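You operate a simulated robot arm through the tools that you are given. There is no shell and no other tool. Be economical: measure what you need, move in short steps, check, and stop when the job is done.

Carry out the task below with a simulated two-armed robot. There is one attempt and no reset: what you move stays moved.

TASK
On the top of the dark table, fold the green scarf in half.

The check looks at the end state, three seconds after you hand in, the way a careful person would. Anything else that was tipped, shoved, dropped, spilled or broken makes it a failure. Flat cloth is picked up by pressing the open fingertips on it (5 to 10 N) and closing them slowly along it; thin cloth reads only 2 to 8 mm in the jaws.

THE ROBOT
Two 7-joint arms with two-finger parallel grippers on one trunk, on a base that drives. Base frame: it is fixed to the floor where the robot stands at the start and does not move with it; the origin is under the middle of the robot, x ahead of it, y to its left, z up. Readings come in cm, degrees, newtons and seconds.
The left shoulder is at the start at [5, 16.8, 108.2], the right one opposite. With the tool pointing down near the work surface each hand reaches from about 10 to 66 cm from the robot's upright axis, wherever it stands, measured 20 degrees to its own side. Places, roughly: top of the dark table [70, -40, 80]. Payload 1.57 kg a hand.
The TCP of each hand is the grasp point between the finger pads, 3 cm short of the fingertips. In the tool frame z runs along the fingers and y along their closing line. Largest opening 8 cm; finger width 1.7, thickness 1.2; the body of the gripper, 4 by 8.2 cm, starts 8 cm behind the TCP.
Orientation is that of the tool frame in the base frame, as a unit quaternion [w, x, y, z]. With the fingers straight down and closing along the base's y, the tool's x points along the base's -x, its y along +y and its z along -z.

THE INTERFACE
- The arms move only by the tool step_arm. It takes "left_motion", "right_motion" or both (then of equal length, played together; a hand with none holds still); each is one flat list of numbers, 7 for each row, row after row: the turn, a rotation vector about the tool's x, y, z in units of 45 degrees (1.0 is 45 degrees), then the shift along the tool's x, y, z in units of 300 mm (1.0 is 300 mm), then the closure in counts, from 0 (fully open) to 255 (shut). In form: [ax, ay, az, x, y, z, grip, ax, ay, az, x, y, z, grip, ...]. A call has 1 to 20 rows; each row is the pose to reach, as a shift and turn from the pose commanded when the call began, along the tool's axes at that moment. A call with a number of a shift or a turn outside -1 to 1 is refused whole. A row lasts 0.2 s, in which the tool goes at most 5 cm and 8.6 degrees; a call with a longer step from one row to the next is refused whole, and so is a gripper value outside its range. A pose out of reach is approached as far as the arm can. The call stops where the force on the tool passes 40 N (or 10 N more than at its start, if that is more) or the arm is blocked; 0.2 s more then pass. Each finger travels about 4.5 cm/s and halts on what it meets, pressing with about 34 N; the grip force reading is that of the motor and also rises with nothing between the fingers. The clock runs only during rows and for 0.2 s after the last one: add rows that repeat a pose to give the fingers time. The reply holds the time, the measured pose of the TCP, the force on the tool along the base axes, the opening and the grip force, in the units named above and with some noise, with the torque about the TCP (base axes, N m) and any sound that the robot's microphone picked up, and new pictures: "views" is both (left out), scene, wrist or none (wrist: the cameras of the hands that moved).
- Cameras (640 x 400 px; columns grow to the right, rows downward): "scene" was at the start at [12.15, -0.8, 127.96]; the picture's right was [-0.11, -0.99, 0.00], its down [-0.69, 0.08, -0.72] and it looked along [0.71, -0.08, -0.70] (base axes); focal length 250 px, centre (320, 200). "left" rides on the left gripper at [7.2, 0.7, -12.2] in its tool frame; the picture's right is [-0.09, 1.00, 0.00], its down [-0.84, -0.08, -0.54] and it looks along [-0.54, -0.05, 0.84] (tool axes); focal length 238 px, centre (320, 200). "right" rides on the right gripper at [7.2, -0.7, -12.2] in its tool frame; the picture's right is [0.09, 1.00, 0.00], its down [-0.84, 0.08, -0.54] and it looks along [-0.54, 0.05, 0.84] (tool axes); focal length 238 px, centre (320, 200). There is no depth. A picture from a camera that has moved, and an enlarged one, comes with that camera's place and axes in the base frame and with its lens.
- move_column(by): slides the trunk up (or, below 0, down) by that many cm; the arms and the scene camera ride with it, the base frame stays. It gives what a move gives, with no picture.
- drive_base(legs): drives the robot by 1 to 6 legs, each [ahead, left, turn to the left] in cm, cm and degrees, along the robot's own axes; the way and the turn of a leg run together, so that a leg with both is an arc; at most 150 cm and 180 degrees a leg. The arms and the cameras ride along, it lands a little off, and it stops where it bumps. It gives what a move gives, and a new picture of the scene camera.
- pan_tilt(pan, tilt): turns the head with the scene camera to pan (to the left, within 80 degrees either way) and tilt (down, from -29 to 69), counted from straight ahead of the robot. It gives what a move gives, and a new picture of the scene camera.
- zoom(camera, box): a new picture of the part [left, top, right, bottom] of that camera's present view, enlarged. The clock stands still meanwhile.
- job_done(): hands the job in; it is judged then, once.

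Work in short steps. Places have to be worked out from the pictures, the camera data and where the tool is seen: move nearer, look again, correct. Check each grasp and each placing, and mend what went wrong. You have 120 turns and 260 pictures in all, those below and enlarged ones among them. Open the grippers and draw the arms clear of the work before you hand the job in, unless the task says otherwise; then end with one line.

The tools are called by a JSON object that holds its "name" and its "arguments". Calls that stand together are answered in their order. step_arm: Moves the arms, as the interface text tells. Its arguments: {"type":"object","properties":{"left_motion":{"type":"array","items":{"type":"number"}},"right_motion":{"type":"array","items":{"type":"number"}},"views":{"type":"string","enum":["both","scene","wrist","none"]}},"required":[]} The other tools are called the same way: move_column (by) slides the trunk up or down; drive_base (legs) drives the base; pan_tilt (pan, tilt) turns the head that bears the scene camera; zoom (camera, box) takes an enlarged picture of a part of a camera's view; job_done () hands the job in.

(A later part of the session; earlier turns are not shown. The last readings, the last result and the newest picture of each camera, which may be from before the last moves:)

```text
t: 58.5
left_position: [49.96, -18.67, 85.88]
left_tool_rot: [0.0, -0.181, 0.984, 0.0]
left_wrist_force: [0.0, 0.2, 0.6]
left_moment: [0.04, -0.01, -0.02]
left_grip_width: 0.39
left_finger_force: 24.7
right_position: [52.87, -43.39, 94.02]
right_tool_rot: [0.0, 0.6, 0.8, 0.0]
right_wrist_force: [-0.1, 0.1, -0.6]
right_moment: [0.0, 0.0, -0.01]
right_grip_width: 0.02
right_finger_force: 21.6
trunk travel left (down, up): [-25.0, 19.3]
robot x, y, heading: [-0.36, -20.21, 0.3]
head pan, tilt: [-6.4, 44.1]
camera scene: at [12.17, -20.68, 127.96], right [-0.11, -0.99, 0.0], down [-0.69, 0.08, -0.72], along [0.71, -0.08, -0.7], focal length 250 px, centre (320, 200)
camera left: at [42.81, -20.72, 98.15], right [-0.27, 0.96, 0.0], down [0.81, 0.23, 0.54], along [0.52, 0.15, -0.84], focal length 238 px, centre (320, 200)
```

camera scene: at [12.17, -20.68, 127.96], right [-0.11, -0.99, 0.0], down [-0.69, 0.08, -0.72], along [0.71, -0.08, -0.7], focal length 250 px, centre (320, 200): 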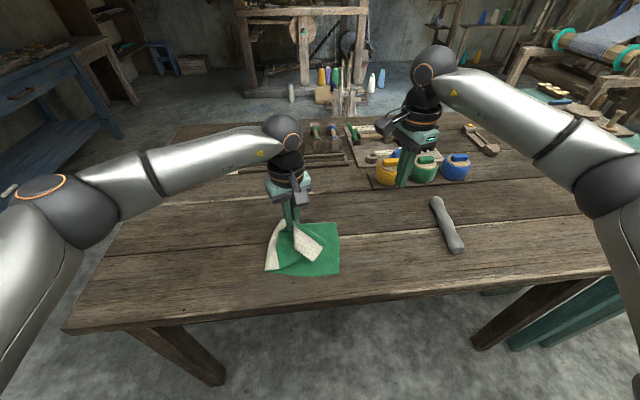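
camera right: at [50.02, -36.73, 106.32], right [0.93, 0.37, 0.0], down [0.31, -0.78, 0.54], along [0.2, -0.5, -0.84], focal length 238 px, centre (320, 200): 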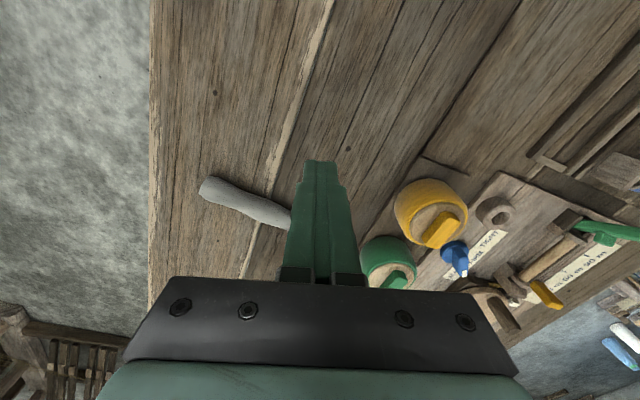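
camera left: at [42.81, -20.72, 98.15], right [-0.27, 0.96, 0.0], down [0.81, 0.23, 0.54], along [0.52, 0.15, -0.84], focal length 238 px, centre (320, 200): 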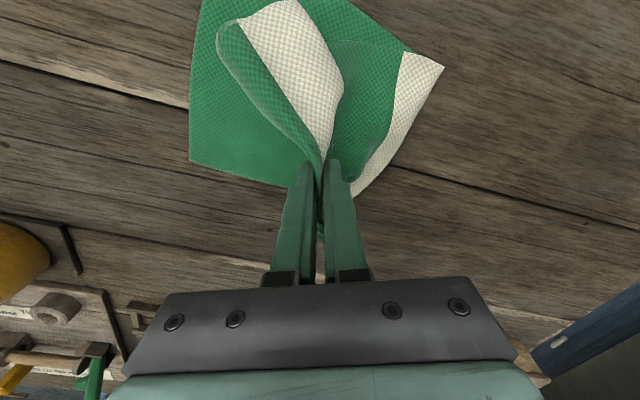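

The left hand now holds the hem at 3.9 mm. I'll lift it in an arc back toward +y to lay the scarf out flat again.

{"name": "step_arm", "arguments": {"left_motion": [0, 0, 0, -0.01, 0.03, -0.1, 255, 0, 0, 0, -0.03, 0.09, -0.2, 255, 0, 0, 0, -0.055, 0.16, -0.28, 255, 0, 0, 0, -0.083, 0.245, -0.32, 255, 0, 0, 0, -0.11, 0.33, -0.33, 255, 0, 0, 0, -0.139, 0.41, -0.33, 255, 0, 0, 0, -0.166, 0.49, -0.3, 255, 0, 0, 0, -0.194, 0.575, -0.25, 255, 0, 0, 0, -0.222, 0.66, -0.18, 255, 0, 0, 0, -0.25, 0.74, -0.1, 255, 0, 0, 0, -0.277, 0.82, 0, 255, 0, 0, 0, -0.277, 0.82, 0, 255]}}

```text
t: 61.1
left_position: [48.89, 7.28, 86.07]
left_tool_rot: [0.0, -0.181, 0.984, 0.0]
left_wrist_force: [0.0, 0.2, 0.9]
left_moment: [-0.01, 0.02, -0.02]
left_grip_width: 0.41
left_finger_force: 25.3
right_position: [52.8, -43.23, 94.1]
right_tool_rot: [0.0, 0.6, 0.8, 0.0]
right_wrist_force: [0.7, -0.4, 0.0]
right_moment: [0.0, -0.01, 0.0]
right_grip_width: 0.0
right_finger_force: 20.9
trunk travel left (down, up): [-25.0, 19.3]
robot x, y, heading: [-0.21, -19.97, 0.0]
head pan, tilt: [-6.4, 44.1]
camera scene: at [12.17, -20.68, 127.96], right [-0.11, -0.99, 0.0], down [-0.69, 0.08, -0.72], along [0.71, -0.08, -0.7], focal length 250 px, centre (320, 200)
camera left: at [41.91, 5.3, 98.24], right [-0.27, 0.96, 0.0], down [0.81, 0.23, 0.54], along [0.52, 0.14, -0.84], focal length 238 px, centre (320, 200)
```

scene: 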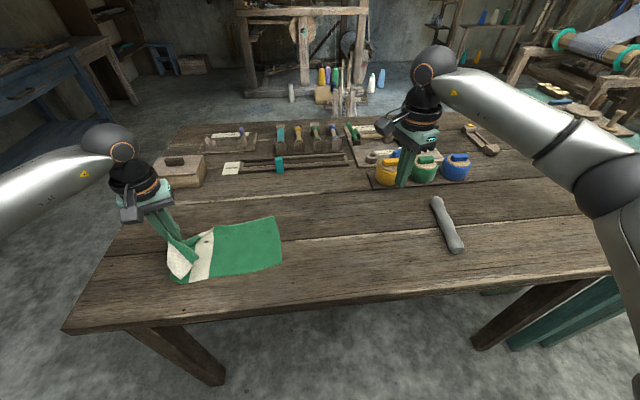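
left: 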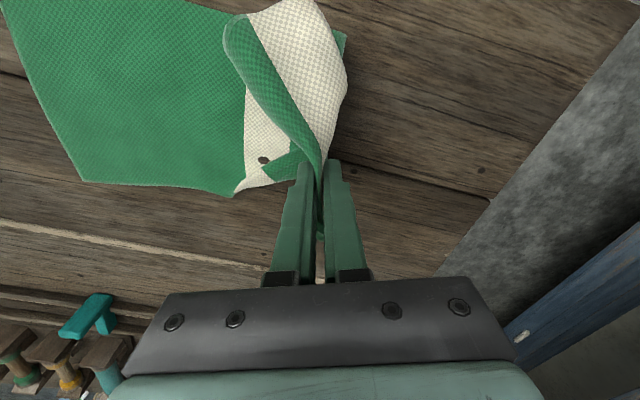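

The whole scarf slid about 11 cm to the left instead of unfolding. I'll pin its right end with the right hand while the left pulls. First I'll bring the right hand over the right end.

{"name": "step_arm", "arguments": {"right_motion": [0, 0, 0, 0.13, 0.03, 0, 60, 0, 0, 0, 0.26, 0.06, 0, 60, 0, 0, 0, 0.39, 0.09, 0, 60, 0, 0, 0, 0.52, 0.12, 0, 60, 0, 0, 0, 0.65, 0.15, 0, 60, 0, 0, 0, 0.78, 0.18, 0, 60, 0, 0, 0, 0.91, 0.21, 0, 60, 0, 0, 0, 0.98, 0.22, 0, 60], "views": "none"}}

{"name": "step_arm", "arguments": {"right_motion": [0, 0, 0, 0.02, 0, 0.1, 60, 0, 0, 0, 0.06, 0, 0.2, 60, 0, 0, 0, 0.06, 0, 0.3, 60, 0, 0, 0, 0.06, 0, 0.4, 60, 0, 0, 0, 0.06, 0, 0.41, 60]}}

```text
t: 62.9
left_position: [48.82, 7.16, 85.97]
left_tool_rot: [0.0, -0.181, 0.983, 0.0]
left_wrist_force: [-0.6, 0.4, 1.6]
left_moment: [-0.01, -0.01, -0.01]
left_grip_width: 0.37
left_finger_force: 24.4
right_position: [50.84, -13.3, 94.43]
right_tool_rot: [0.0, 0.601, 0.799, 0.0]
right_wrist_force: [-0.2, 0.6, 0.3]
right_moment: [0.0, -0.01, 0.0]
right_grip_width: 6.12
right_finger_force: 0.0
trunk travel left (down, up): [-25.0, 19.3]
robot x, y, heading: [-0.05, -19.96, -0.0]
head pan, tilt: [-6.4, 44.1]
```

```text
t: 64.1
left_position: [48.96, 7.27, 86.05]
left_tool_rot: [0.0, -0.181, 0.984, 0.0]
left_wrist_force: [-0.4, 0.7, -0.2]
left_moment: [-0.01, -0.01, -0.06]
left_grip_width: 0.41
left_finger_force: 24.4
right_position: [50.32, -11.36, 82.05]
right_tool_rot: [0.0, 0.6, 0.8, 0.0]
right_wrist_force: [-0.7, -0.3, 0.1]
right_moment: [0.01, 0.01, -0.01]
right_grip_width: 6.12
right_finger_force: 0.0
trunk travel left (down, up): [-25.0, 19.3]
robot x, y, heading: [-0.08, -19.92, 0.1]
head pan, tilt: [-6.4, 44.1]
camera scene: at [12.17, -20.68, 127.96], right [-0.11, -0.99, 0.0], down [-0.69, 0.08, -0.72], along [0.71, -0.08, -0.7], focal length 250 px, centre (320, 200)
camera right: at [47.52, -4.91, 94.24], right [0.93, 0.37, 0.0], down [0.31, -0.78, 0.54], along [0.2, -0.5, -0.84], focal length 238 px, centre (320, 200)
```

scene: 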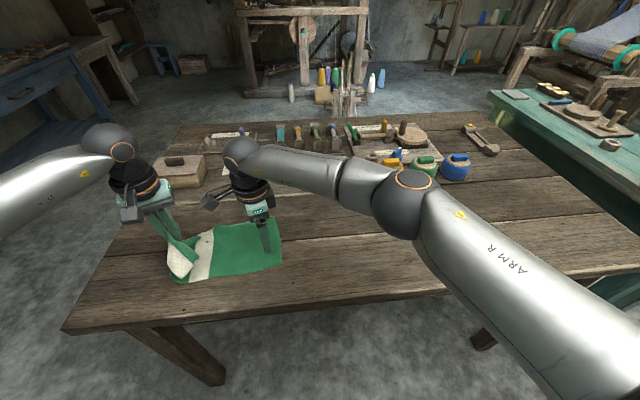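
right: 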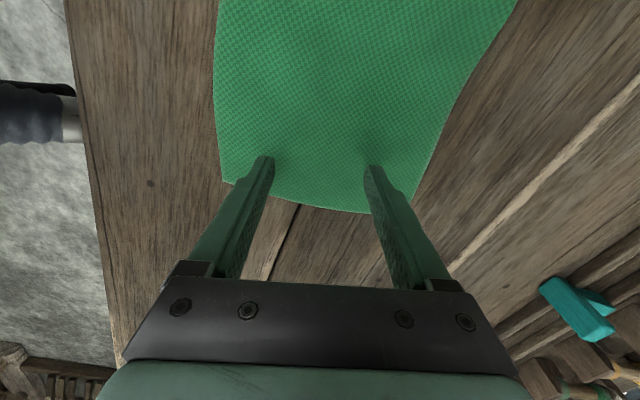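

The fingertips are over the right end. I'll press to pin it.

{"name": "step_arm", "arguments": {"right_motion": [0, 0, 0, 0, 0, 0.015, 60, 0, 0, 0, 0, 0, 0.03, 60, 0, 0, 0, 0, 0, 0.036, 60, 0, 0, 0, 0, 0, 0.036, 60], "views": "none"}}

```text
t: 65.1
left_position: [48.91, 7.2, 86.26]
left_tool_rot: [0.001, -0.18, 0.984, 0.0]
left_wrist_force: [0.2, -0.2, 0.0]
left_moment: [-0.02, 0.02, -0.05]
left_grip_width: 0.4
left_finger_force: 24.7
right_position: [50.16, -11.42, 81.2]
right_tool_rot: [0.002, 0.6, 0.8, 0.002]
right_wrist_force: [-0.7, -0.4, 19.4]
right_moment: [-0.34, 0.69, 0.01]
right_grip_width: 6.13
right_finger_force: 0.1
trunk travel left (down, up): [-25.0, 19.3]
robot x, y, heading: [0.45, -20.11, 0.3]
head pan, tilt: [-6.4, 44.1]
```

The pin is firm at 19 N. The left hand now pulls the held end toward +y.

{"name": "step_arm", "arguments": {"left_motion": [0, 0, 0, -0.01, 0.03, -0.06, 255, 0, 0, 0, -0.02, 0.07, -0.12, 255, 0, 0, 0, -0.04, 0.12, -0.15, 255, 0, 0, 0, -0.055, 0.17, -0.15, 255, 0, 0, 0, -0.07, 0.22, -0.1, 255, 0, 0, 0, -0.085, 0.27, -0.05, 255, 0, 0, 0, -0.103, 0.317, 0, 255, 0, 0, 0, -0.103, 0.317, 0, 255]}}

```text
t: 66.9
left_position: [48.29, 17.08, 85.99]
left_tool_rot: [0.0, -0.18, 0.984, -0.003]
left_wrist_force: [-0.4, -20.5, -3.2]
left_moment: [-0.66, 0.0, 0.11]
left_grip_width: 0.54
left_finger_force: 24.6
right_position: [50.15, -11.23, 81.14]
right_tool_rot: [-0.001, 0.6, 0.8, 0.004]
right_wrist_force: [0.4, 17.1, 24.1]
right_moment: [0.29, 0.84, -0.57]
right_grip_width: 5.71
right_finger_force: 0.1
trunk travel left (down, up): [-25.0, 19.3]
robot x, y, heading: [0.08, -20.07, 0.3]
head pan, tilt: [-6.4, 44.1]
camera scene: at [12.0, -20.73, 127.98], right [-0.11, -0.99, 0.0], down [-0.69, 0.08, -0.72], along [0.71, -0.08, -0.69], focal length 250 px, centre (320, 200)
camera left: at [41.26, 15.22, 98.35], right [-0.27, 0.96, -0.01], down [0.81, 0.23, 0.54], along [0.52, 0.14, -0.84], focal length 238 px, centre (320, 200)
```

scene: 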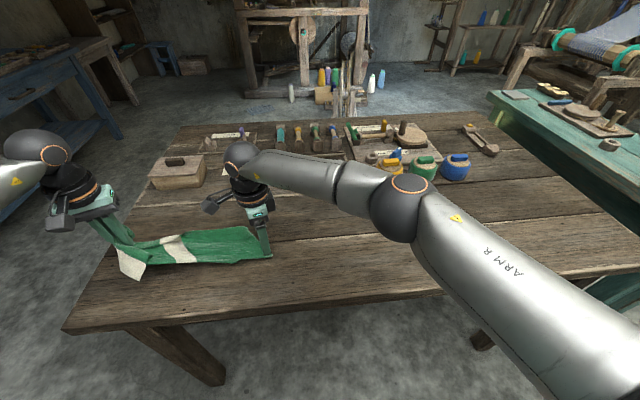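
left: 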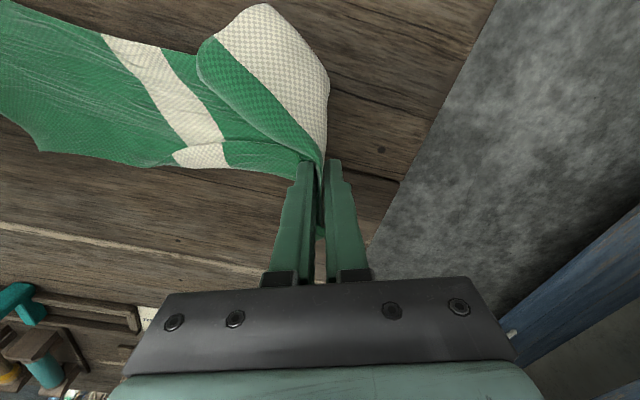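

The scarf is unfolded and taut. I'll relax the pull, lower, and release both hands.

{"name": "step_arm", "arguments": {"left_motion": [0, 0, 0, 0.015, -0.04, 0, 255, 0, 0, 0, 0.03, -0.09, 0.04, 255, 0, 0, 0, 0.03, -0.09, 0.09, 255, 0, 0, 0, 0.03, -0.09, 0.09, 200, 0, 0, 0, 0.03, -0.09, 0.09, 150, 0, 0, 0, 0.03, -0.09, 0.09, 100, 0, 0, 0, 0.03, -0.09, 0.05, 80, 0, 0, 0, 0.03, -0.09, -0.1, 80, 0, 0, 0, 0.03, -0.09, -0.25, 80], "right_motion": [0, 0, 0, 0, 0, 0, 60, 0, 0, 0, 0, 0, 0, 60, 0, 0, 0, 0, 0, 0, 60, 0, 0, 0, 0, 0, 0, 60, 0, 0, 0, 0, 0, 0, 60, 0, 0, 0, 0, 0, -0.03, 60, 0, 0, 0, 0, 0, -0.1, 60, 0, 0, 0, 0, 0, -0.25, 60, 0, 0, 0, 0, 0, -0.35, 60]}}

{"name": "zoom", "arguments": {"camera": "scene", "box": [70, 180, 310, 330]}}

```text
t: 68.9
left_position: [48.37, 14.35, 93.49]
left_tool_rot: [0.001, -0.18, 0.984, 0.0]
left_wrist_force: [0.4, 0.0, -0.4]
left_moment: [0.0, 0.01, 0.01]
left_grip_width: 5.48
left_finger_force: 0.0
right_position: [50.02, -11.55, 91.52]
right_tool_rot: [-0.001, 0.6, 0.8, 0.0]
right_wrist_force: [-0.9, 0.4, 0.3]
right_moment: [-0.03, 0.02, -0.02]
right_grip_width: 6.13
right_finger_force: 0.0
trunk travel left (down, up): [-25.0, 19.3]
robot x, y, heading: [0.39, -19.81, -0.0]
head pan, tilt: [-6.4, 44.1]
camera scene: at [12.15, -20.7, 127.95], right [-0.11, -0.99, 0.0], down [-0.69, 0.08, -0.72], along [0.71, -0.08, -0.7], focal length 250 px, centre (320, 200)
camera right: at [47.44, -4.93, 103.67], right [0.93, 0.37, 0.0], down [0.31, -0.78, 0.54], along [0.2, -0.5, -0.84], focal length 238 px, centre (320, 200)
camera left: at [41.33, 12.35, 105.69], right [-0.27, 0.96, 0.0], down [0.81, 0.22, 0.54], along [0.52, 0.15, -0.84], focal length 238 px, centre (320, 200)
```

scene: 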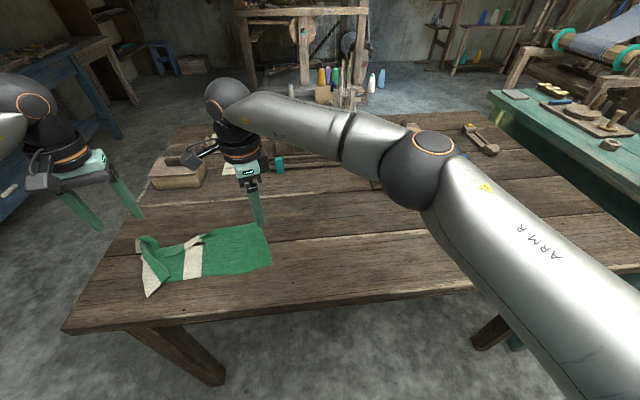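
right: 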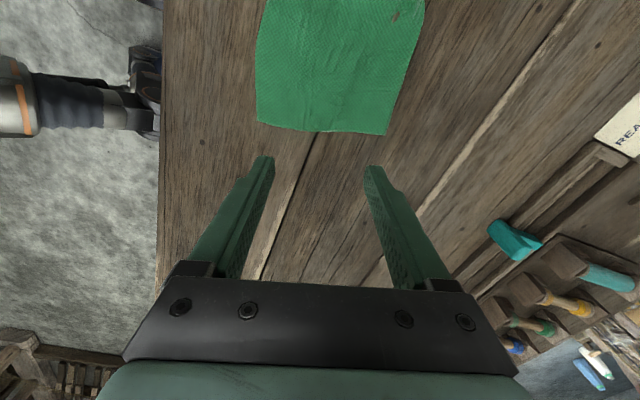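
left: 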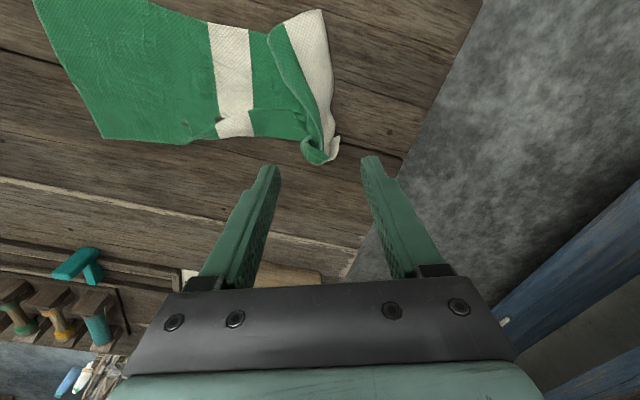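

```text
2.67 times, centred on (190, 255) of scene
camera zoom: at [12.15, -20.7, 127.95], right [-0.11, -0.99, 0.0], down [-0.69, 0.08, -0.72], along [0.71, -0.08, -0.7], focal length 667 px, centre (667, 53)
```

zoom: 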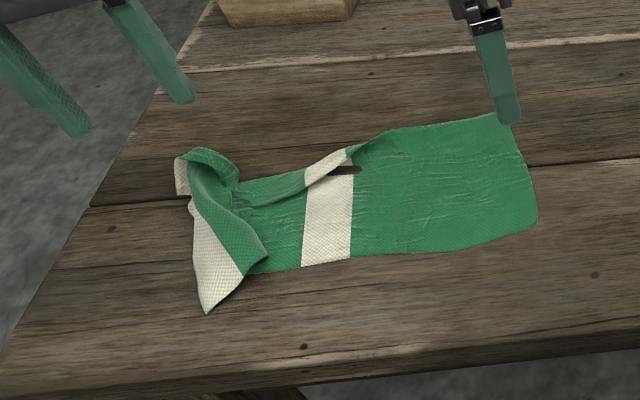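

The scarf is unfolded with a crumple near its white end, and the right end is flat. I'll turn the left hand so its jaws close along the white end's edge, to pinch the edge itself there.

{"name": "step_arm", "arguments": {"left_motion": [0, 0, 0.16, 0, 0, 0, 80, 0, 0, 0.32, 0, 0, 0, 80, 0, 0, 0.48, 0, 0, 0, 80, 0, 0, 0.64, 0, 0, 0, 80, 0, 0, 0.8, 0, 0, 0, 80, 0, 0, 0.95, 0, 0, 0, 80], "views": "none"}}

{"name": "step_arm", "arguments": {"left_motion": [0, 0, 0.16, 0, 0, 0, 80, 0, 0, 0.32, 0, 0, 0, 80, 0, 0, 0.48, 0, 0, 0, 80, 0, 0, 0.64, 0, 0, 0, 80, 0, 0, 0.8, 0, 0, 0, 80, 0, 0, 0.95, 0, 0, 0, 80], "views": "wrist"}}

```text
t: 70.3
left_position: [48.59, 14.32, 93.48]
left_tool_rot: [0.0, 0.191, 0.982, 0.0]
left_wrist_force: [0.0, 0.6, -0.6]
left_moment: [-0.04, -0.02, -0.02]
left_grip_width: 5.5
left_finger_force: 0.0
right_position: [50.2, -11.47, 91.39]
right_tool_rot: [0.0, 0.6, 0.8, 0.0]
right_wrist_force: [0.7, 0.3, -0.6]
right_moment: [-0.02, 0.0, 0.01]
right_grip_width: 6.12
right_finger_force: 0.1
trunk travel left (down, up): [-25.0, 19.3]
robot x, y, heading: [0.27, -19.83, -0.0]
head pan, tilt: [-6.4, 44.1]
```

```text
t: 71.7
left_position: [32.4, 2.47, 92.77]
left_tool_rot: [0.001, 0.517, 0.856, 0.017]
left_wrist_force: [-1.0, -0.3, 0.0]
left_moment: [0.05, -0.09, 0.0]
left_grip_width: 5.5
left_finger_force: 0.0
left hand out of reach, approached as far as the arm can: row 1, 2, 3, 4, 5, 6
right_position: [50.03, -11.57, 91.73]
right_tool_rot: [0.0, 0.6, 0.8, 0.002]
right_wrist_force: [-0.9, 0.2, -0.5]
right_moment: [0.0, -0.06, 0.0]
right_grip_width: 6.14
right_finger_force: 0.0
trunk travel left (down, up): [-25.0, 19.3]
robot x, y, heading: [0.01, -19.61, -0.1]
head pan, tilt: [-6.4, 44.1]
camera left: at [29.38, 8.76, 105.2], right [0.92, 0.38, 0.03], down [0.31, -0.79, 0.53], along [0.23, -0.48, -0.85], focal length 238 px, centre (320, 200)
```

left: 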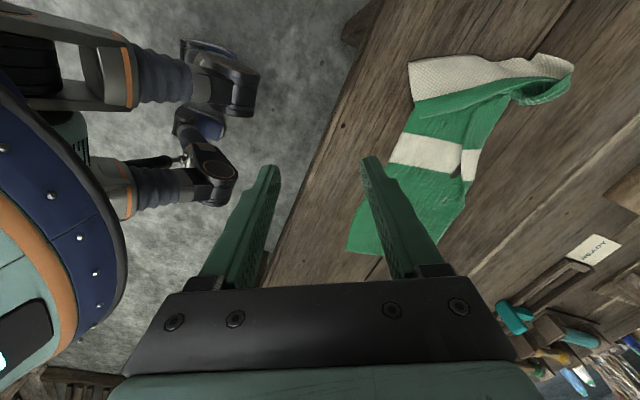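

The left wrist can't turn that way. I'll bring it back and turn it the other way instead, with its camera facing inward.

{"name": "step_arm", "arguments": {"left_motion": [0, 0, -0.15, 0.01, 0.08, 0, 80, 0, 0, -0.3, 0.02, 0.16, 0, 80, 0, 0, -0.45, 0.04, 0.25, 0, 80, 0, 0, -0.6, 0.05, 0.33, 0, 80, 0, 0, -0.75, 0.06, 0.41, 0, 80, 0, 0, -0.9, 0.07, 0.49, 0, 80, 0, 0, -1.0, 0.078, 0.57, 0, 80], "views": "none"}}

{"name": "step_arm", "arguments": {"left_motion": [0, 0, -0.18, 0, 0, 0, 80, 0, 0, -0.36, 0, 0, 0, 80, 0, 0, -0.54, 0, 0, 0, 80, 0, 0, -0.72, 0, 0, 0, 80, 0, 0, -0.9, 0, 0, 0, 80, 0, 0, -1.0, 0, 0, 0, 80], "views": "none"}}

{"name": "step_arm", "arguments": {"left_motion": [0, 0, -0.18, 0, 0, 0, 80, 0, 0, -0.36, 0, 0, 0, 80, 0, 0, -0.54, 0, 0, 0, 80, 0, 0, -0.72, 0, 0, 0, 80, 0, 0, -0.9, 0, 0, 0, 80, 0, 0, -1.0, 0, 0, 0, 80], "views": "none"}}

{"name": "step_arm", "arguments": {"left_motion": [0, 0, -0.15, 0, 0, 0, 80, 0, 0, -0.3, 0, 0, 0, 80, 0, 0, -0.45, 0, 0, 0, 80, 0, 0, -0.6, 0, 0, 0, 80], "views": "both"}}

```text
t: 73.3
left_position: [46.78, 12.6, 92.96]
left_tool_rot: [0.007, 0.148, 0.989, 0.015]
left_wrist_force: [0.1, 0.2, -0.5]
left_moment: [0.01, -0.01, 0.02]
left_grip_width: 5.5
left_finger_force: 0.1
right_position: [50.21, -11.42, 91.44]
right_tool_rot: [-0.001, 0.6, 0.8, 0.0]
right_wrist_force: [0.2, 0.5, 0.1]
right_moment: [0.03, -0.03, 0.02]
right_grip_width: 6.1
right_finger_force: 0.0
trunk travel left (down, up): [-25.0, 19.3]
robot x, y, heading: [-0.22, -19.83, 0.1]
head pan, tilt: [-6.4, 44.1]
```

```text
t: 74.7
left_position: [47.07, 12.49, 93.02]
left_tool_rot: [0.012, -0.241, 0.97, 0.012]
left_wrist_force: [-1.2, 0.5, 0.4]
left_moment: [-0.02, 0.01, 0.0]
left_grip_width: 5.49
left_finger_force: 0.0
right_position: [50.17, -11.43, 91.5]
right_tool_rot: [0.0, 0.6, 0.8, 0.001]
right_wrist_force: [-0.1, -0.5, -0.6]
right_moment: [-0.01, 0.01, 0.01]
right_grip_width: 6.13
right_finger_force: 0.0
trunk travel left (down, up): [-25.0, 19.3]
robot x, y, heading: [0.44, -19.58, 0.1]
head pan, tilt: [-6.4, 44.1]
```

```text
t: 76.1
left_position: [47.04, 12.62, 92.78]
left_tool_rot: [0.016, -0.594, 0.804, 0.006]
left_wrist_force: [0.6, 0.4, -0.8]
left_moment: [0.0, 0.02, 0.01]
left_grip_width: 5.5
left_finger_force: 0.2
right_position: [50.13, -11.54, 91.41]
right_tool_rot: [0.0, 0.6, 0.8, 0.0]
right_wrist_force: [-1.4, 0.2, 0.4]
right_moment: [0.03, -0.01, 0.02]
right_grip_width: 6.13
right_finger_force: 0.1
trunk travel left (down, up): [-25.0, 19.3]
robot x, y, heading: [0.44, -20.22, 0.3]
head pan, tilt: [-6.4, 44.1]
```

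```text
t: 77.1
left_position: [46.93, 12.61, 92.93]
left_tool_rot: [-0.017, 0.765, -0.644, -0.002]
left_wrist_force: [0.0, 0.9, -0.2]
left_moment: [-0.02, 0.03, -0.01]
left_grip_width: 5.49
left_finger_force: 0.1
right_position: [50.18, -11.52, 91.43]
right_tool_rot: [0.0, 0.6, 0.8, 0.0]
right_wrist_force: [-0.3, 0.9, -0.5]
right_moment: [-0.02, -0.01, -0.02]
right_grip_width: 6.13
right_finger_force: 0.0
trunk travel left (down, up): [-25.0, 19.3]
robot x, y, heading: [-0.15, -19.7, 0.3]
head pan, tilt: [-6.4, 44.1]
camera scene: at [12.17, -20.68, 127.96], right [-0.11, -0.99, 0.0], down [-0.69, 0.08, -0.72], along [0.71, -0.08, -0.7], focal length 250 px, centre (320, 200)
camera left: at [47.29, 5.09, 105.02], right [-1.0, -0.08, -0.02], down [-0.08, 0.82, 0.56], along [-0.03, 0.56, -0.82], focal length 238 px, centre (320, 200)
```

scene: 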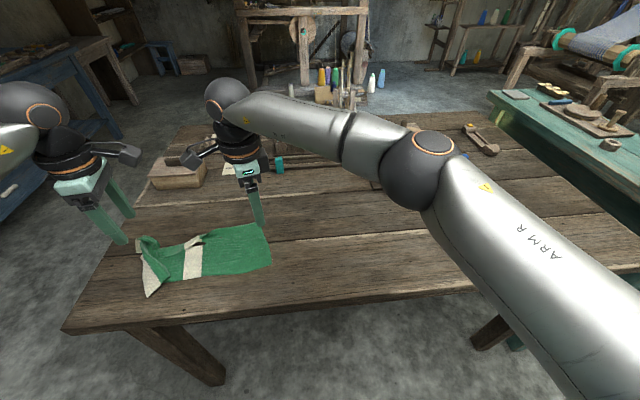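
left: 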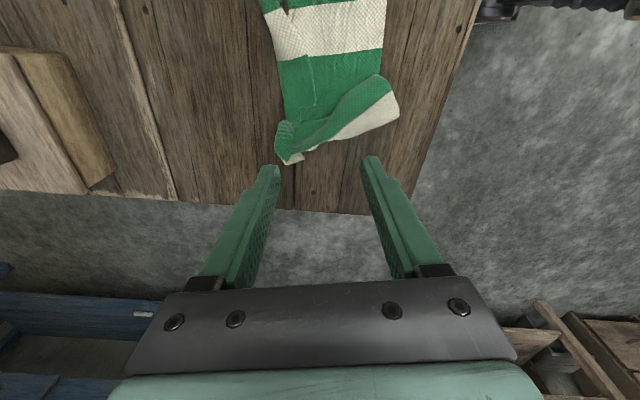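

The left hand is oriented well. The flat white area near the near-left corner is around (42.3, 12), so I'll align with the edge and descend there.

{"name": "step_arm", "arguments": {"left_motion": [0, 0, -0.16, 0, 0.05, 0, 96, 0, 0, -0.33, -0.003, 0.1, 0.05, 96, 0, 0, -0.33, -0.006, 0.154, 0.13, 96, 0, 0, -0.33, -0.006, 0.154, 0.22, 96, 0, 0, -0.33, -0.006, 0.154, 0.3, 96, 0, 0, -0.33, -0.006, 0.154, 0.34, 96, 0, 0, -0.33, -0.006, 0.154, 0.34, 96], "views": "wrist"}}

```text
t: 78.7
left_position: [42.75, 12.3, 82.63]
left_tool_rot: [-0.017, 0.842, -0.54, -0.001]
left_wrist_force: [0.3, 0.0, 0.1]
left_moment: [-0.01, -0.02, -0.02]
left_grip_width: 4.98
left_finger_force: 0.0
right_position: [50.04, -11.46, 91.35]
right_tool_rot: [0.001, 0.6, 0.8, 0.0]
right_wrist_force: [-0.4, -0.5, -1.3]
right_moment: [0.0, 0.0, -0.03]
right_grip_width: 6.09
right_finger_force: 0.1
trunk travel left (down, up): [-25.0, 19.3]
robot x, y, heading: [0.37, -19.96, -0.0]
head pan, tilt: [-6.4, 44.1]
camera left: at [44.84, 5.11, 94.7], right [-0.94, -0.33, -0.03], down [-0.29, 0.78, 0.56], along [-0.16, 0.54, -0.83], focal length 238 px, centre (320, 200)
```

left: 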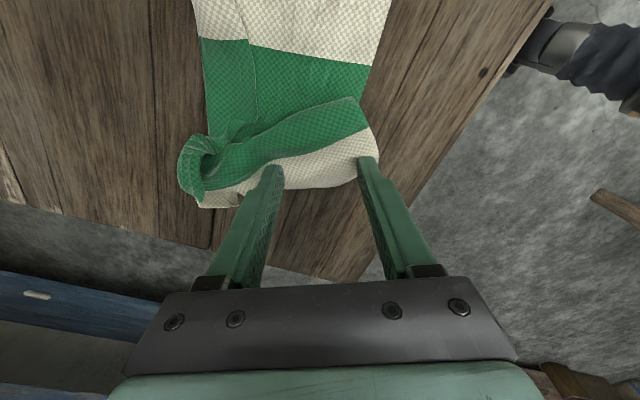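

The fingers straddle the white end about 1 cm inside the edge. I'll shift slightly inward and press.

{"name": "step_arm", "arguments": {"left_motion": [0, 0, 0, 0, -0.02, 0.02, 96, 0, 0, 0, 0, -0.02, 0.04, 96, 0, 0, 0, 0, -0.02, 0.052, 96, 0, 0, 0, 0, -0.02, 0.052, 96], "views": "none"}}

```text
t: 79.7
left_position: [43.17, 12.71, 81.35]
left_tool_rot: [-0.018, 0.842, -0.539, 0.001]
left_wrist_force: [0.0, 0.5, 9.7]
left_moment: [-0.1, 0.14, -0.02]
left_grip_width: 4.96
left_finger_force: 0.2
right_position: [50.09, -11.59, 91.52]
right_tool_rot: [0.001, 0.6, 0.8, 0.001]
right_wrist_force: [0.2, 0.7, 0.4]
right_moment: [0.03, 0.0, -0.01]
right_grip_width: 6.12
right_finger_force: 0.1
trunk travel left (down, up): [-25.0, 19.3]
robot x, y, heading: [0.02, -19.79, -0.1]
head pan, tilt: [-6.4, 44.1]
```

The left reads 9.7 N, so I'll close slowly.

{"name": "step_arm", "arguments": {"left_motion": [0, 0, 0, 0, 0, 0, 105, 0, 0, 0, 0, 0, 0, 114, 0, 0, 0, 0, 0, 0, 123, 0, 0, 0, 0, 0, 0, 132, 0, 0, 0, 0, 0, 0, 141, 0, 0, 0, 0, 0, 0, 150, 0, 0, 0, 0, 0, 0, 159, 0, 0, 0, 0, 0, 0, 168, 0, 0, 0, 0, 0, 0, 177, 0, 0, 0, 0, 0, 0, 186, 0, 0, 0, 0, 0, 0, 195, 0, 0, 0, 0, 0, 0, 204, 0, 0, 0, 0, 0, 0, 213, 0, 0, 0, 0, 0, 0, 222, 0, 0, 0, 0, 0, 0, 231, 0, 0, 0, 0, 0, 0, 240, 0, 0, 0, 0, 0, 0, 249, 0, 0, 0, 0, 0, 0, 255, 0, 0, 0, 0, 0, 0, 255, 0, 0, 0, 0, 0, 0, 255], "views": "wrist"}}

```text
t: 83.9
left_position: [43.26, 12.67, 81.18]
left_tool_rot: [-0.018, 0.842, -0.539, 0.0]
left_wrist_force: [3.5, 0.8, 11.1]
left_moment: [0.01, -0.11, 0.02]
left_grip_width: 0.29
left_finger_force: 24.3
right_position: [50.11, -11.47, 91.5]
right_tool_rot: [0.0, 0.599, 0.801, 0.001]
right_wrist_force: [0.2, -0.7, -0.3]
right_moment: [-0.02, -0.01, 0.0]
right_grip_width: 6.14
right_finger_force: 0.0
trunk travel left (down, up): [-25.0, 19.3]
robot x, y, heading: [0.11, -19.96, 0.0]
head pan, tilt: [-6.4, 44.1]
camera left: at [45.28, 5.44, 93.27], right [-0.94, -0.33, -0.03], down [-0.29, 0.78, 0.56], along [-0.16, 0.54, -0.83], focal length 238 px, centre (320, 200)
```

left: 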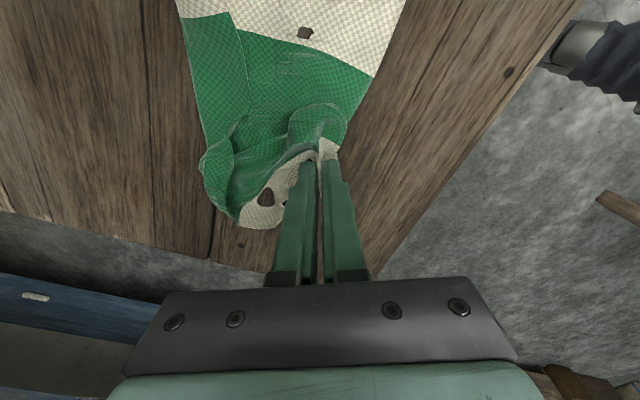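

Gripped at 2.9 mm. I'll pin the right end again with the right hand, then lift the white end and pull it taut.

{"name": "step_arm", "arguments": {"right_motion": [0, 0, 0, 0.067, 0, 0.1, 60, 0, 0, 0, 0.067, 0, 0.2, 60, 0, 0, 0, 0.067, 0, 0.3, 60, 0, 0, 0, 0.067, 0, 0.335, 60, 0, 0, 0, 0.067, 0, 0.347, 60, 0, 0, 0, 0.067, 0, 0.347, 60], "views": "none"}}

{"name": "step_arm", "arguments": {"left_motion": [0, 0, 0, 0, 0, -0.06, 255, 0, 0, 0, 0, 0, -0.13, 255, 0, 0, 0, 0, 0, -0.2, 255, 0, 0, 0, 0, 0, -0.27, 255, 0, 0, 0, 0, 0, -0.27, 255]}}

```text
t: 85.3
left_position: [43.27, 12.51, 81.25]
left_tool_rot: [-0.017, 0.842, -0.54, 0.0]
left_wrist_force: [1.7, 0.9, 11.0]
left_moment: [-0.01, -0.1, 0.01]
left_grip_width: 0.31
left_finger_force: 24.2
right_position: [49.59, -9.37, 81.17]
right_tool_rot: [0.0, 0.6, 0.8, 0.001]
right_wrist_force: [0.9, -0.1, 4.4]
right_moment: [-0.09, 0.09, 0.06]
right_grip_width: 6.12
right_finger_force: 0.0
trunk travel left (down, up): [-25.0, 19.3]
robot x, y, heading: [-0.27, -19.81, 0.1]
head pan, tilt: [-6.4, 44.1]
```

```text
t: 86.5
left_position: [42.9, 12.26, 89.22]
left_tool_rot: [-0.016, 0.841, -0.54, 0.0]
left_wrist_force: [-0.6, -0.8, -0.2]
left_moment: [0.0, 0.0, -0.03]
left_grip_width: 0.29
left_finger_force: 24.5
right_position: [49.59, -9.45, 81.15]
right_tool_rot: [0.0, 0.6, 0.8, 0.001]
right_wrist_force: [-0.2, -1.4, 10.6]
right_moment: [-0.15, 0.22, 0.02]
right_grip_width: 6.11
right_finger_force: 0.0
trunk travel left (down, up): [-25.0, 19.3]
robot x, y, heading: [0.02, -19.79, 0.1]
head pan, tilt: [-6.4, 44.1]
camera scene: at [12.1, -20.71, 127.97], right [-0.11, -0.99, 0.0], down [-0.69, 0.08, -0.72], along [0.71, -0.08, -0.7], focal length 250 px, centre (320, 200)
camera left: at [45.04, 5.05, 101.31], right [-0.94, -0.33, -0.03], down [-0.29, 0.78, 0.56], along [-0.16, 0.54, -0.83], focal length 238 px, centre (320, 200)
```

scene: 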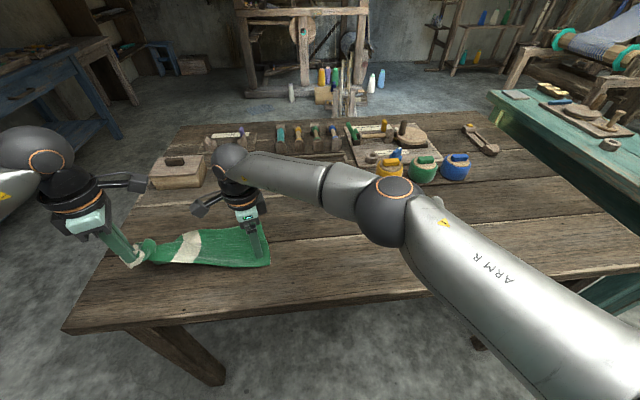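
left: 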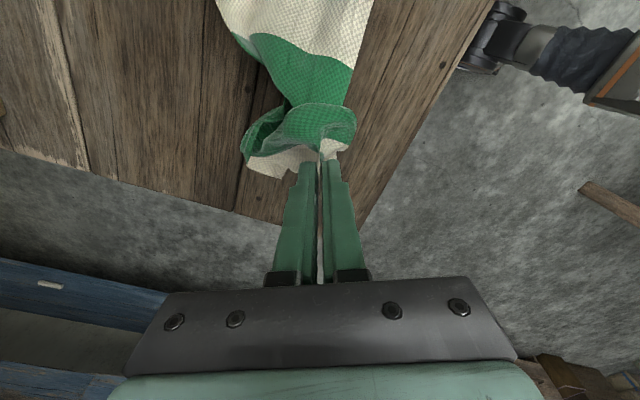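

The end is held near its edge. Next I'll pull toward +y and slightly away to straighten the scarf against the pin.

{"name": "step_arm", "arguments": {"left_motion": [0, 0, 0, -0.035, -0.03, 0, 255, 0, 0, 0, -0.07, -0.06, 0, 255, 0, 0, 0, -0.105, -0.095, 0, 255, 0, 0, 0, -0.14, -0.125, 0, 255, 0, 0, 0, -0.17, -0.155, 0, 255, 0, 0, 0, -0.207, -0.187, 0, 255, 0, 0, 0, -0.207, -0.187, 0, 255]}}

```text
t: 88.1
left_position: [45.49, 20.35, 89.52]
left_tool_rot: [-0.017, 0.842, -0.539, 0.001]
left_wrist_force: [0.6, -0.5, -0.7]
left_moment: [0.0, -0.03, 0.03]
left_grip_width: 0.26
left_finger_force: 23.7
right_position: [49.63, -9.39, 81.16]
right_tool_rot: [0.001, 0.6, 0.8, 0.0]
right_wrist_force: [0.7, 3.1, 10.9]
right_moment: [-0.03, 0.16, -0.06]
right_grip_width: 6.09
right_finger_force: 0.1
trunk travel left (down, up): [-25.0, 19.3]
robot x, y, heading: [-0.01, -20.12, 0.1]
head pan, tilt: [-6.4, 44.1]
camera scene: at [12.09, -20.67, 127.97], right [-0.11, -0.99, 0.0], down [-0.69, 0.08, -0.72], along [0.71, -0.08, -0.7], focal length 250 px, centre (320, 200)
camera left: at [47.61, 13.03, 101.54], right [-0.94, -0.33, -0.03], down [-0.29, 0.78, 0.56], along [-0.16, 0.54, -0.83], focal length 238 px, centre (320, 200)
```

scene: 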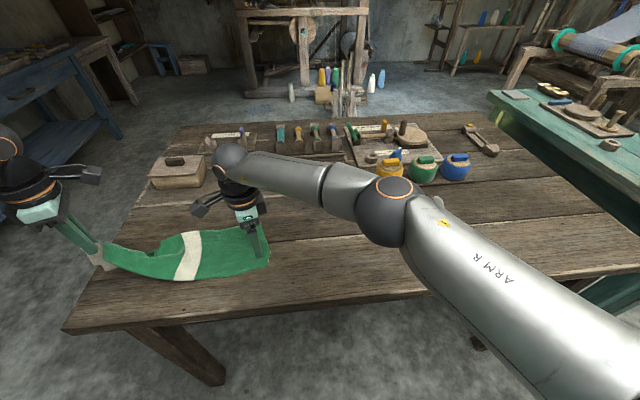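
left: 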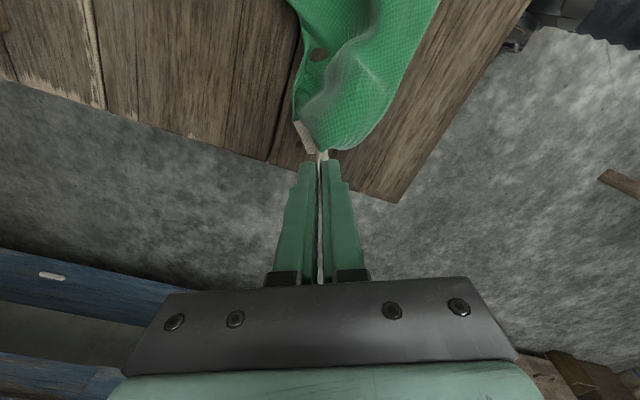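

The scarf is now straight with the white end in hand. I'll lift the right hand's pin and retract it to see the right end.

{"name": "step_arm", "arguments": {"right_motion": [0, 0, 0, 0, 0, -0.05, 60, 0, 0, 0, 0, 0, -0.15, 60, 0, 0, 0, 0, 0, -0.3, 60, 0, 0, 0, -0.1, 0, -0.4, 60, 0, 0, 0, -0.24, 0, -0.4, 60, 0, 0, 0, -0.38, 0, -0.4, 60, 0, 0, 0, -0.52, 0, -0.4, 60, 0, 0, 0, -0.66, 0, -0.4, 60, 0, 0, 0, -0.8, 0, -0.4, 60, 0, 0, 0, -0.95, 0, -0.4, 60], "views": "none"}}

{"name": "zoom", "arguments": {"camera": "scene", "box": [70, 180, 310, 330]}}

```text
t: 90.3
left_position: [45.49, 20.02, 89.42]
left_tool_rot: [-0.017, 0.842, -0.54, 0.0]
left_wrist_force: [0.0, 0.3, -0.2]
left_moment: [-0.01, 0.0, -0.02]
left_grip_width: 0.22
left_finger_force: 24.0
right_position: [57.42, -36.75, 93.1]
right_tool_rot: [0.0, 0.6, 0.8, -0.001]
right_wrist_force: [0.3, 0.5, 0.4]
right_moment: [0.01, 0.02, -0.02]
right_grip_width: 6.1
right_finger_force: 0.0
trunk travel left (down, up): [-25.0, 19.3]
robot x, y, heading: [-0.17, -19.94, -0.0]
head pan, tilt: [-6.4, 44.1]
```

```text
2.67 times, centred on (190, 255) of scene
camera zoom: at [12.17, -20.71, 127.96], right [-0.11, -0.99, 0.0], down [-0.69, 0.08, -0.72], along [0.71, -0.08, -0.7], focal length 667 px, centre (667, 53)
```

zoom: 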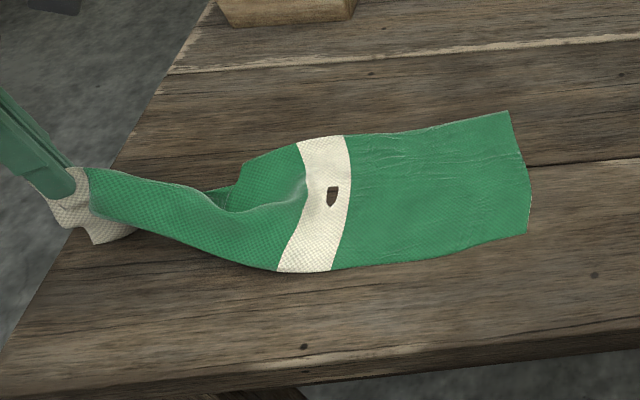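

The scarf now lies straight with the right end centred near (49.6, -11.2), so the crease should fall at about y = 8. I'll carry the white end over in an arc, turning the hand slightly to match the right edge.

{"name": "step_arm", "arguments": {"left_motion": [0, 0, 0.02, 0.036, 0.0167, -0.05, 255, 0, 0, 0.05, 0.08, 0.033, -0.107, 255, 0, 0, 0.08, 0.137, 0.054, -0.167, 255, 0, 0, 0.11, 0.1995, 0.077, -0.22, 255, 0, 0, 0.14, 0.274, 0.106, -0.267, 255, 0, 0, 0.17, 0.356, 0.136, -0.293, 255, 0, 0, 0.2, 0.4375, 0.166, -0.3, 255, 0, 0, 0.23, 0.519, 0.1965, -0.293, 255, 0, 0, 0.26, 0.6, 0.227, -0.267, 255, 0, 0, 0.29, 0.675, 0.2555, -0.223, 255, 0, 0, 0.32, 0.744, 0.2817, -0.167, 255, 0, 0, 0.356, 0.807, 0.305, -0.1, 255]}}

{"name": "zoom", "arguments": {"camera": "scene", "box": [100, 180, 340, 330]}}

```text
t: 92.9
left_position: [47.31, -5.51, 91.83]
left_tool_rot: [-0.017, 0.758, -0.652, -0.003]
left_wrist_force: [-0.4, 0.3, 0.1]
left_moment: [0.01, 0.02, 0.06]
left_grip_width: 0.25
left_finger_force: 24.1
right_position: [57.48, -36.65, 92.97]
right_tool_rot: [0.0, 0.599, 0.8, 0.0]
right_wrist_force: [-0.1, -0.2, -0.3]
right_moment: [-0.01, 0.0, 0.0]
right_grip_width: 6.1
right_finger_force: 0.1
trunk travel left (down, up): [-25.0, 19.3]
robot x, y, heading: [-0.11, -19.95, 0.3]
head pan, tilt: [-6.4, 44.1]
camera scene: at [12.18, -20.69, 127.96], right [-0.11, -0.99, 0.0], down [-0.69, 0.08, -0.72], along [0.71, -0.08, -0.7], focal length 250 px, centre (320, 200)
camera left: at [47.37, -13.08, 103.82], right [-1.0, -0.06, -0.02], down [-0.06, 0.82, 0.57], along [-0.02, 0.57, -0.82], focal length 238 px, centre (320, 200)
```

scene: 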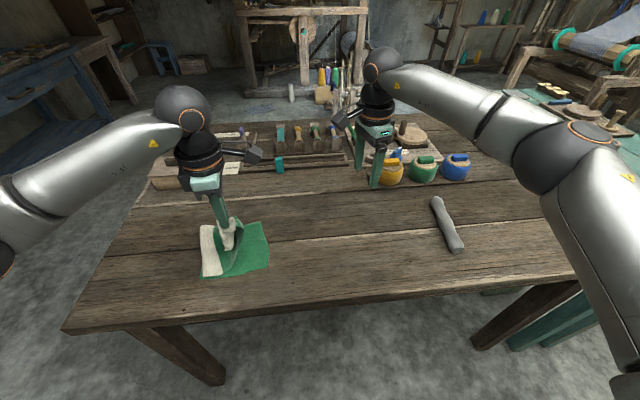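
left: 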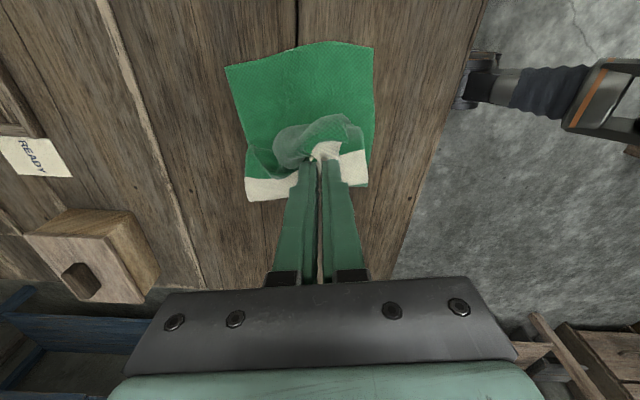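

```text
2.67 times, centred on (220, 255) of scene
camera zoom: at [12.18, -20.69, 127.96], right [-0.11, -0.99, 0.0], down [-0.69, 0.08, -0.72], along [0.71, -0.08, -0.7], focal length 667 px, centre (587, 53)
```

zoom: 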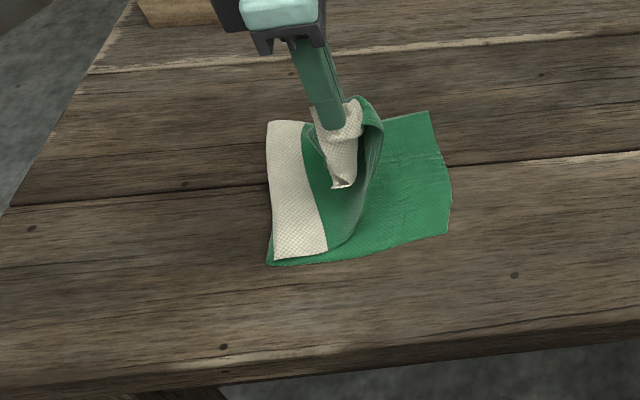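

The fold hangs well. I'll overshoot slightly toward -y, then descend while coming back so the loose corners spread outward.

{"name": "step_arm", "arguments": {"left_motion": [0, 0, 0, 0.07, 0.01, 0.01, 255, 0, 0, 0, 0.14, 0.015, 0.03, 255, 0, 0, 0, 0.21, 0.025, 0.07, 255, 0, 0, 0, 0.28, 0.032, 0.12, 255, 0, 0, 0, 0.28, 0.032, 0.15, 255, 0, 0, 0, 0.255, 0.03, 0.19, 255, 0, 0, 0, 0.23, 0.025, 0.225, 255, 0, 0, 0, 0.205, 0.02, 0.26, 255]}}

{"name": "zoom", "arguments": {"camera": "scene", "box": [130, 180, 370, 330]}}

```text
t: 94.7
left_position: [47.7, -11.54, 83.74]
left_tool_rot: [-0.017, 0.758, -0.652, -0.002]
left_wrist_force: [0.8, 0.4, 0.0]
left_moment: [0.02, 0.02, 0.05]
left_grip_width: 0.22
left_finger_force: 24.4
right_position: [57.43, -36.72, 93.1]
right_tool_rot: [0.0, 0.6, 0.8, 0.0]
right_wrist_force: [0.0, -0.1, -0.5]
right_moment: [0.02, 0.0, 0.0]
right_grip_width: 6.12
right_finger_force: 0.2
trunk travel left (down, up): [-25.0, 19.3]
robot x, y, heading: [-0.26, -19.61, 0.2]
head pan, tilt: [-6.4, 44.1]
camera scene: at [12.17, -20.67, 127.96], right [-0.11, -0.99, 0.0], down [-0.69, 0.08, -0.72], along [0.71, -0.08, -0.7], focal length 250 px, centre (320, 200)
camera left: at [47.86, -19.1, 95.69], right [-1.0, -0.06, -0.02], down [-0.06, 0.82, 0.56], along [-0.02, 0.56, -0.82], focal length 238 px, centre (320, 200)
```

scene: 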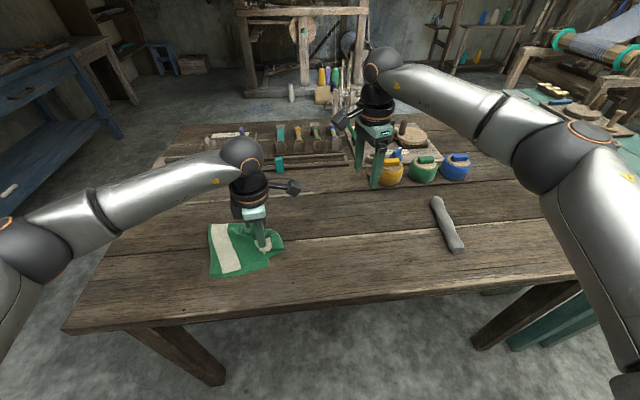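
left: 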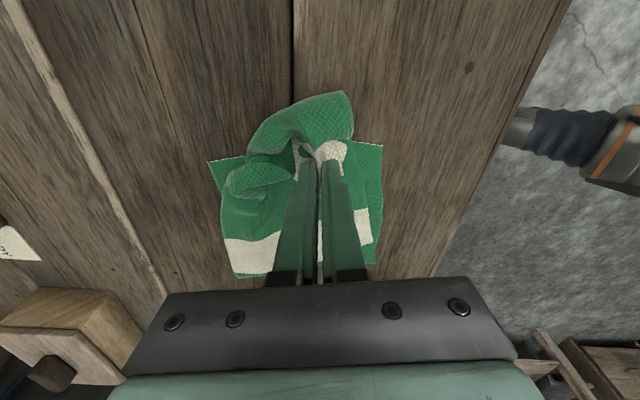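

```text
2.67 times, centred on (250, 255) of scene
camera zoom: at [12.17, -20.67, 127.96], right [-0.11, -0.99, 0.0], down [-0.69, 0.08, -0.72], along [0.71, -0.08, -0.7], focal length 667 px, centre (507, 53)
```

zoom: 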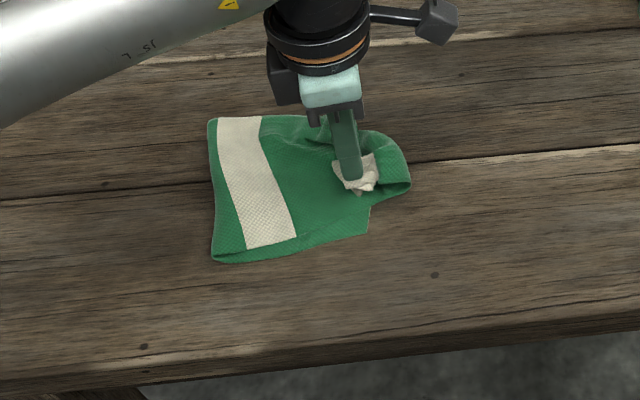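

The slack bulged past the grip because my arc was too small. I'll lift back up and over to about y = 12 so the lower half lies flat again, then redo the arc with a larger radius.

{"name": "step_arm", "arguments": {"left_motion": [0, 0, 0, -0.04, -0.003, -0.12, 255, 0, 0, 0, -0.1, -0.01, -0.23, 255, 0, 0, 0, -0.2, -0.02, -0.33, 255, 0, 0, 0, -0.32, -0.03, -0.42, 255, 0, 0, 0, -0.45, -0.043, -0.47, 255, 0, 0, 0, -0.57, -0.054, -0.48, 255, 0, 0, 0, -0.68, -0.065, -0.47, 255, 0, 0, 0, -0.78, -0.074, -0.443, 255, 0, 0, 0, -0.78, -0.074, -0.443, 255], "views": "scene"}}

{"name": "zoom", "arguments": {"camera": "scene", "box": [70, 160, 310, 310]}}

```text
t: 96.7
left_position: [46.18, 11.52, 97.8]
left_tool_rot: [-0.016, 0.758, -0.652, -0.002]
left_wrist_force: [0.1, -0.7, 0.7]
left_moment: [0.0, 0.01, 0.03]
left_grip_width: 0.25
left_finger_force: 24.3
right_position: [57.35, -36.59, 93.06]
right_tool_rot: [0.0, 0.6, 0.8, -0.001]
right_wrist_force: [0.5, -0.1, 0.2]
right_moment: [0.0, 0.01, -0.02]
right_grip_width: 6.14
right_finger_force: 0.0
trunk travel left (down, up): [-25.0, 19.3]
robot x, y, heading: [-0.07, -19.78, 0.2]
head pan, tilt: [-6.4, 44.1]
camera scene: at [12.17, -20.68, 127.96], right [-0.11, -0.99, 0.0], down [-0.69, 0.08, -0.72], along [0.71, -0.08, -0.7], focal length 250 px, centre (320, 200)
```

scene: 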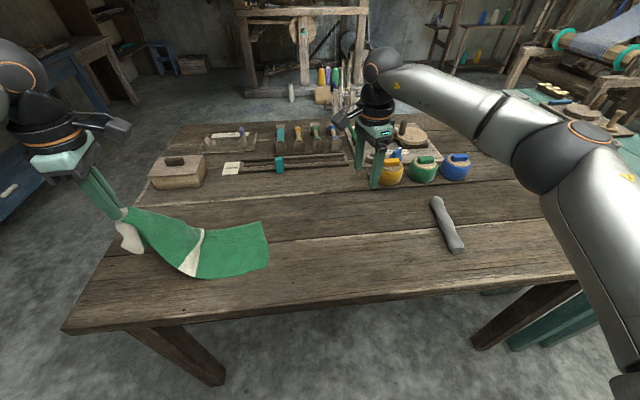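

```text
2.67 times, centred on (190, 235) of scene
camera zoom: at [12.17, -20.68, 127.96], right [-0.11, -0.99, 0.0], down [-0.69, 0.08, -0.72], along [0.71, -0.08, -0.7], focal length 667 px, centre (667, 107)
```

zoom: 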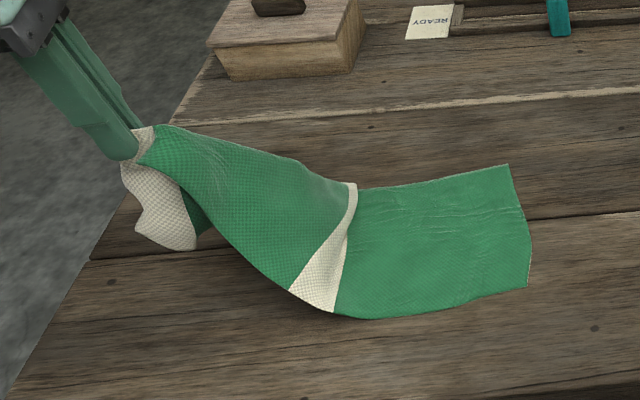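

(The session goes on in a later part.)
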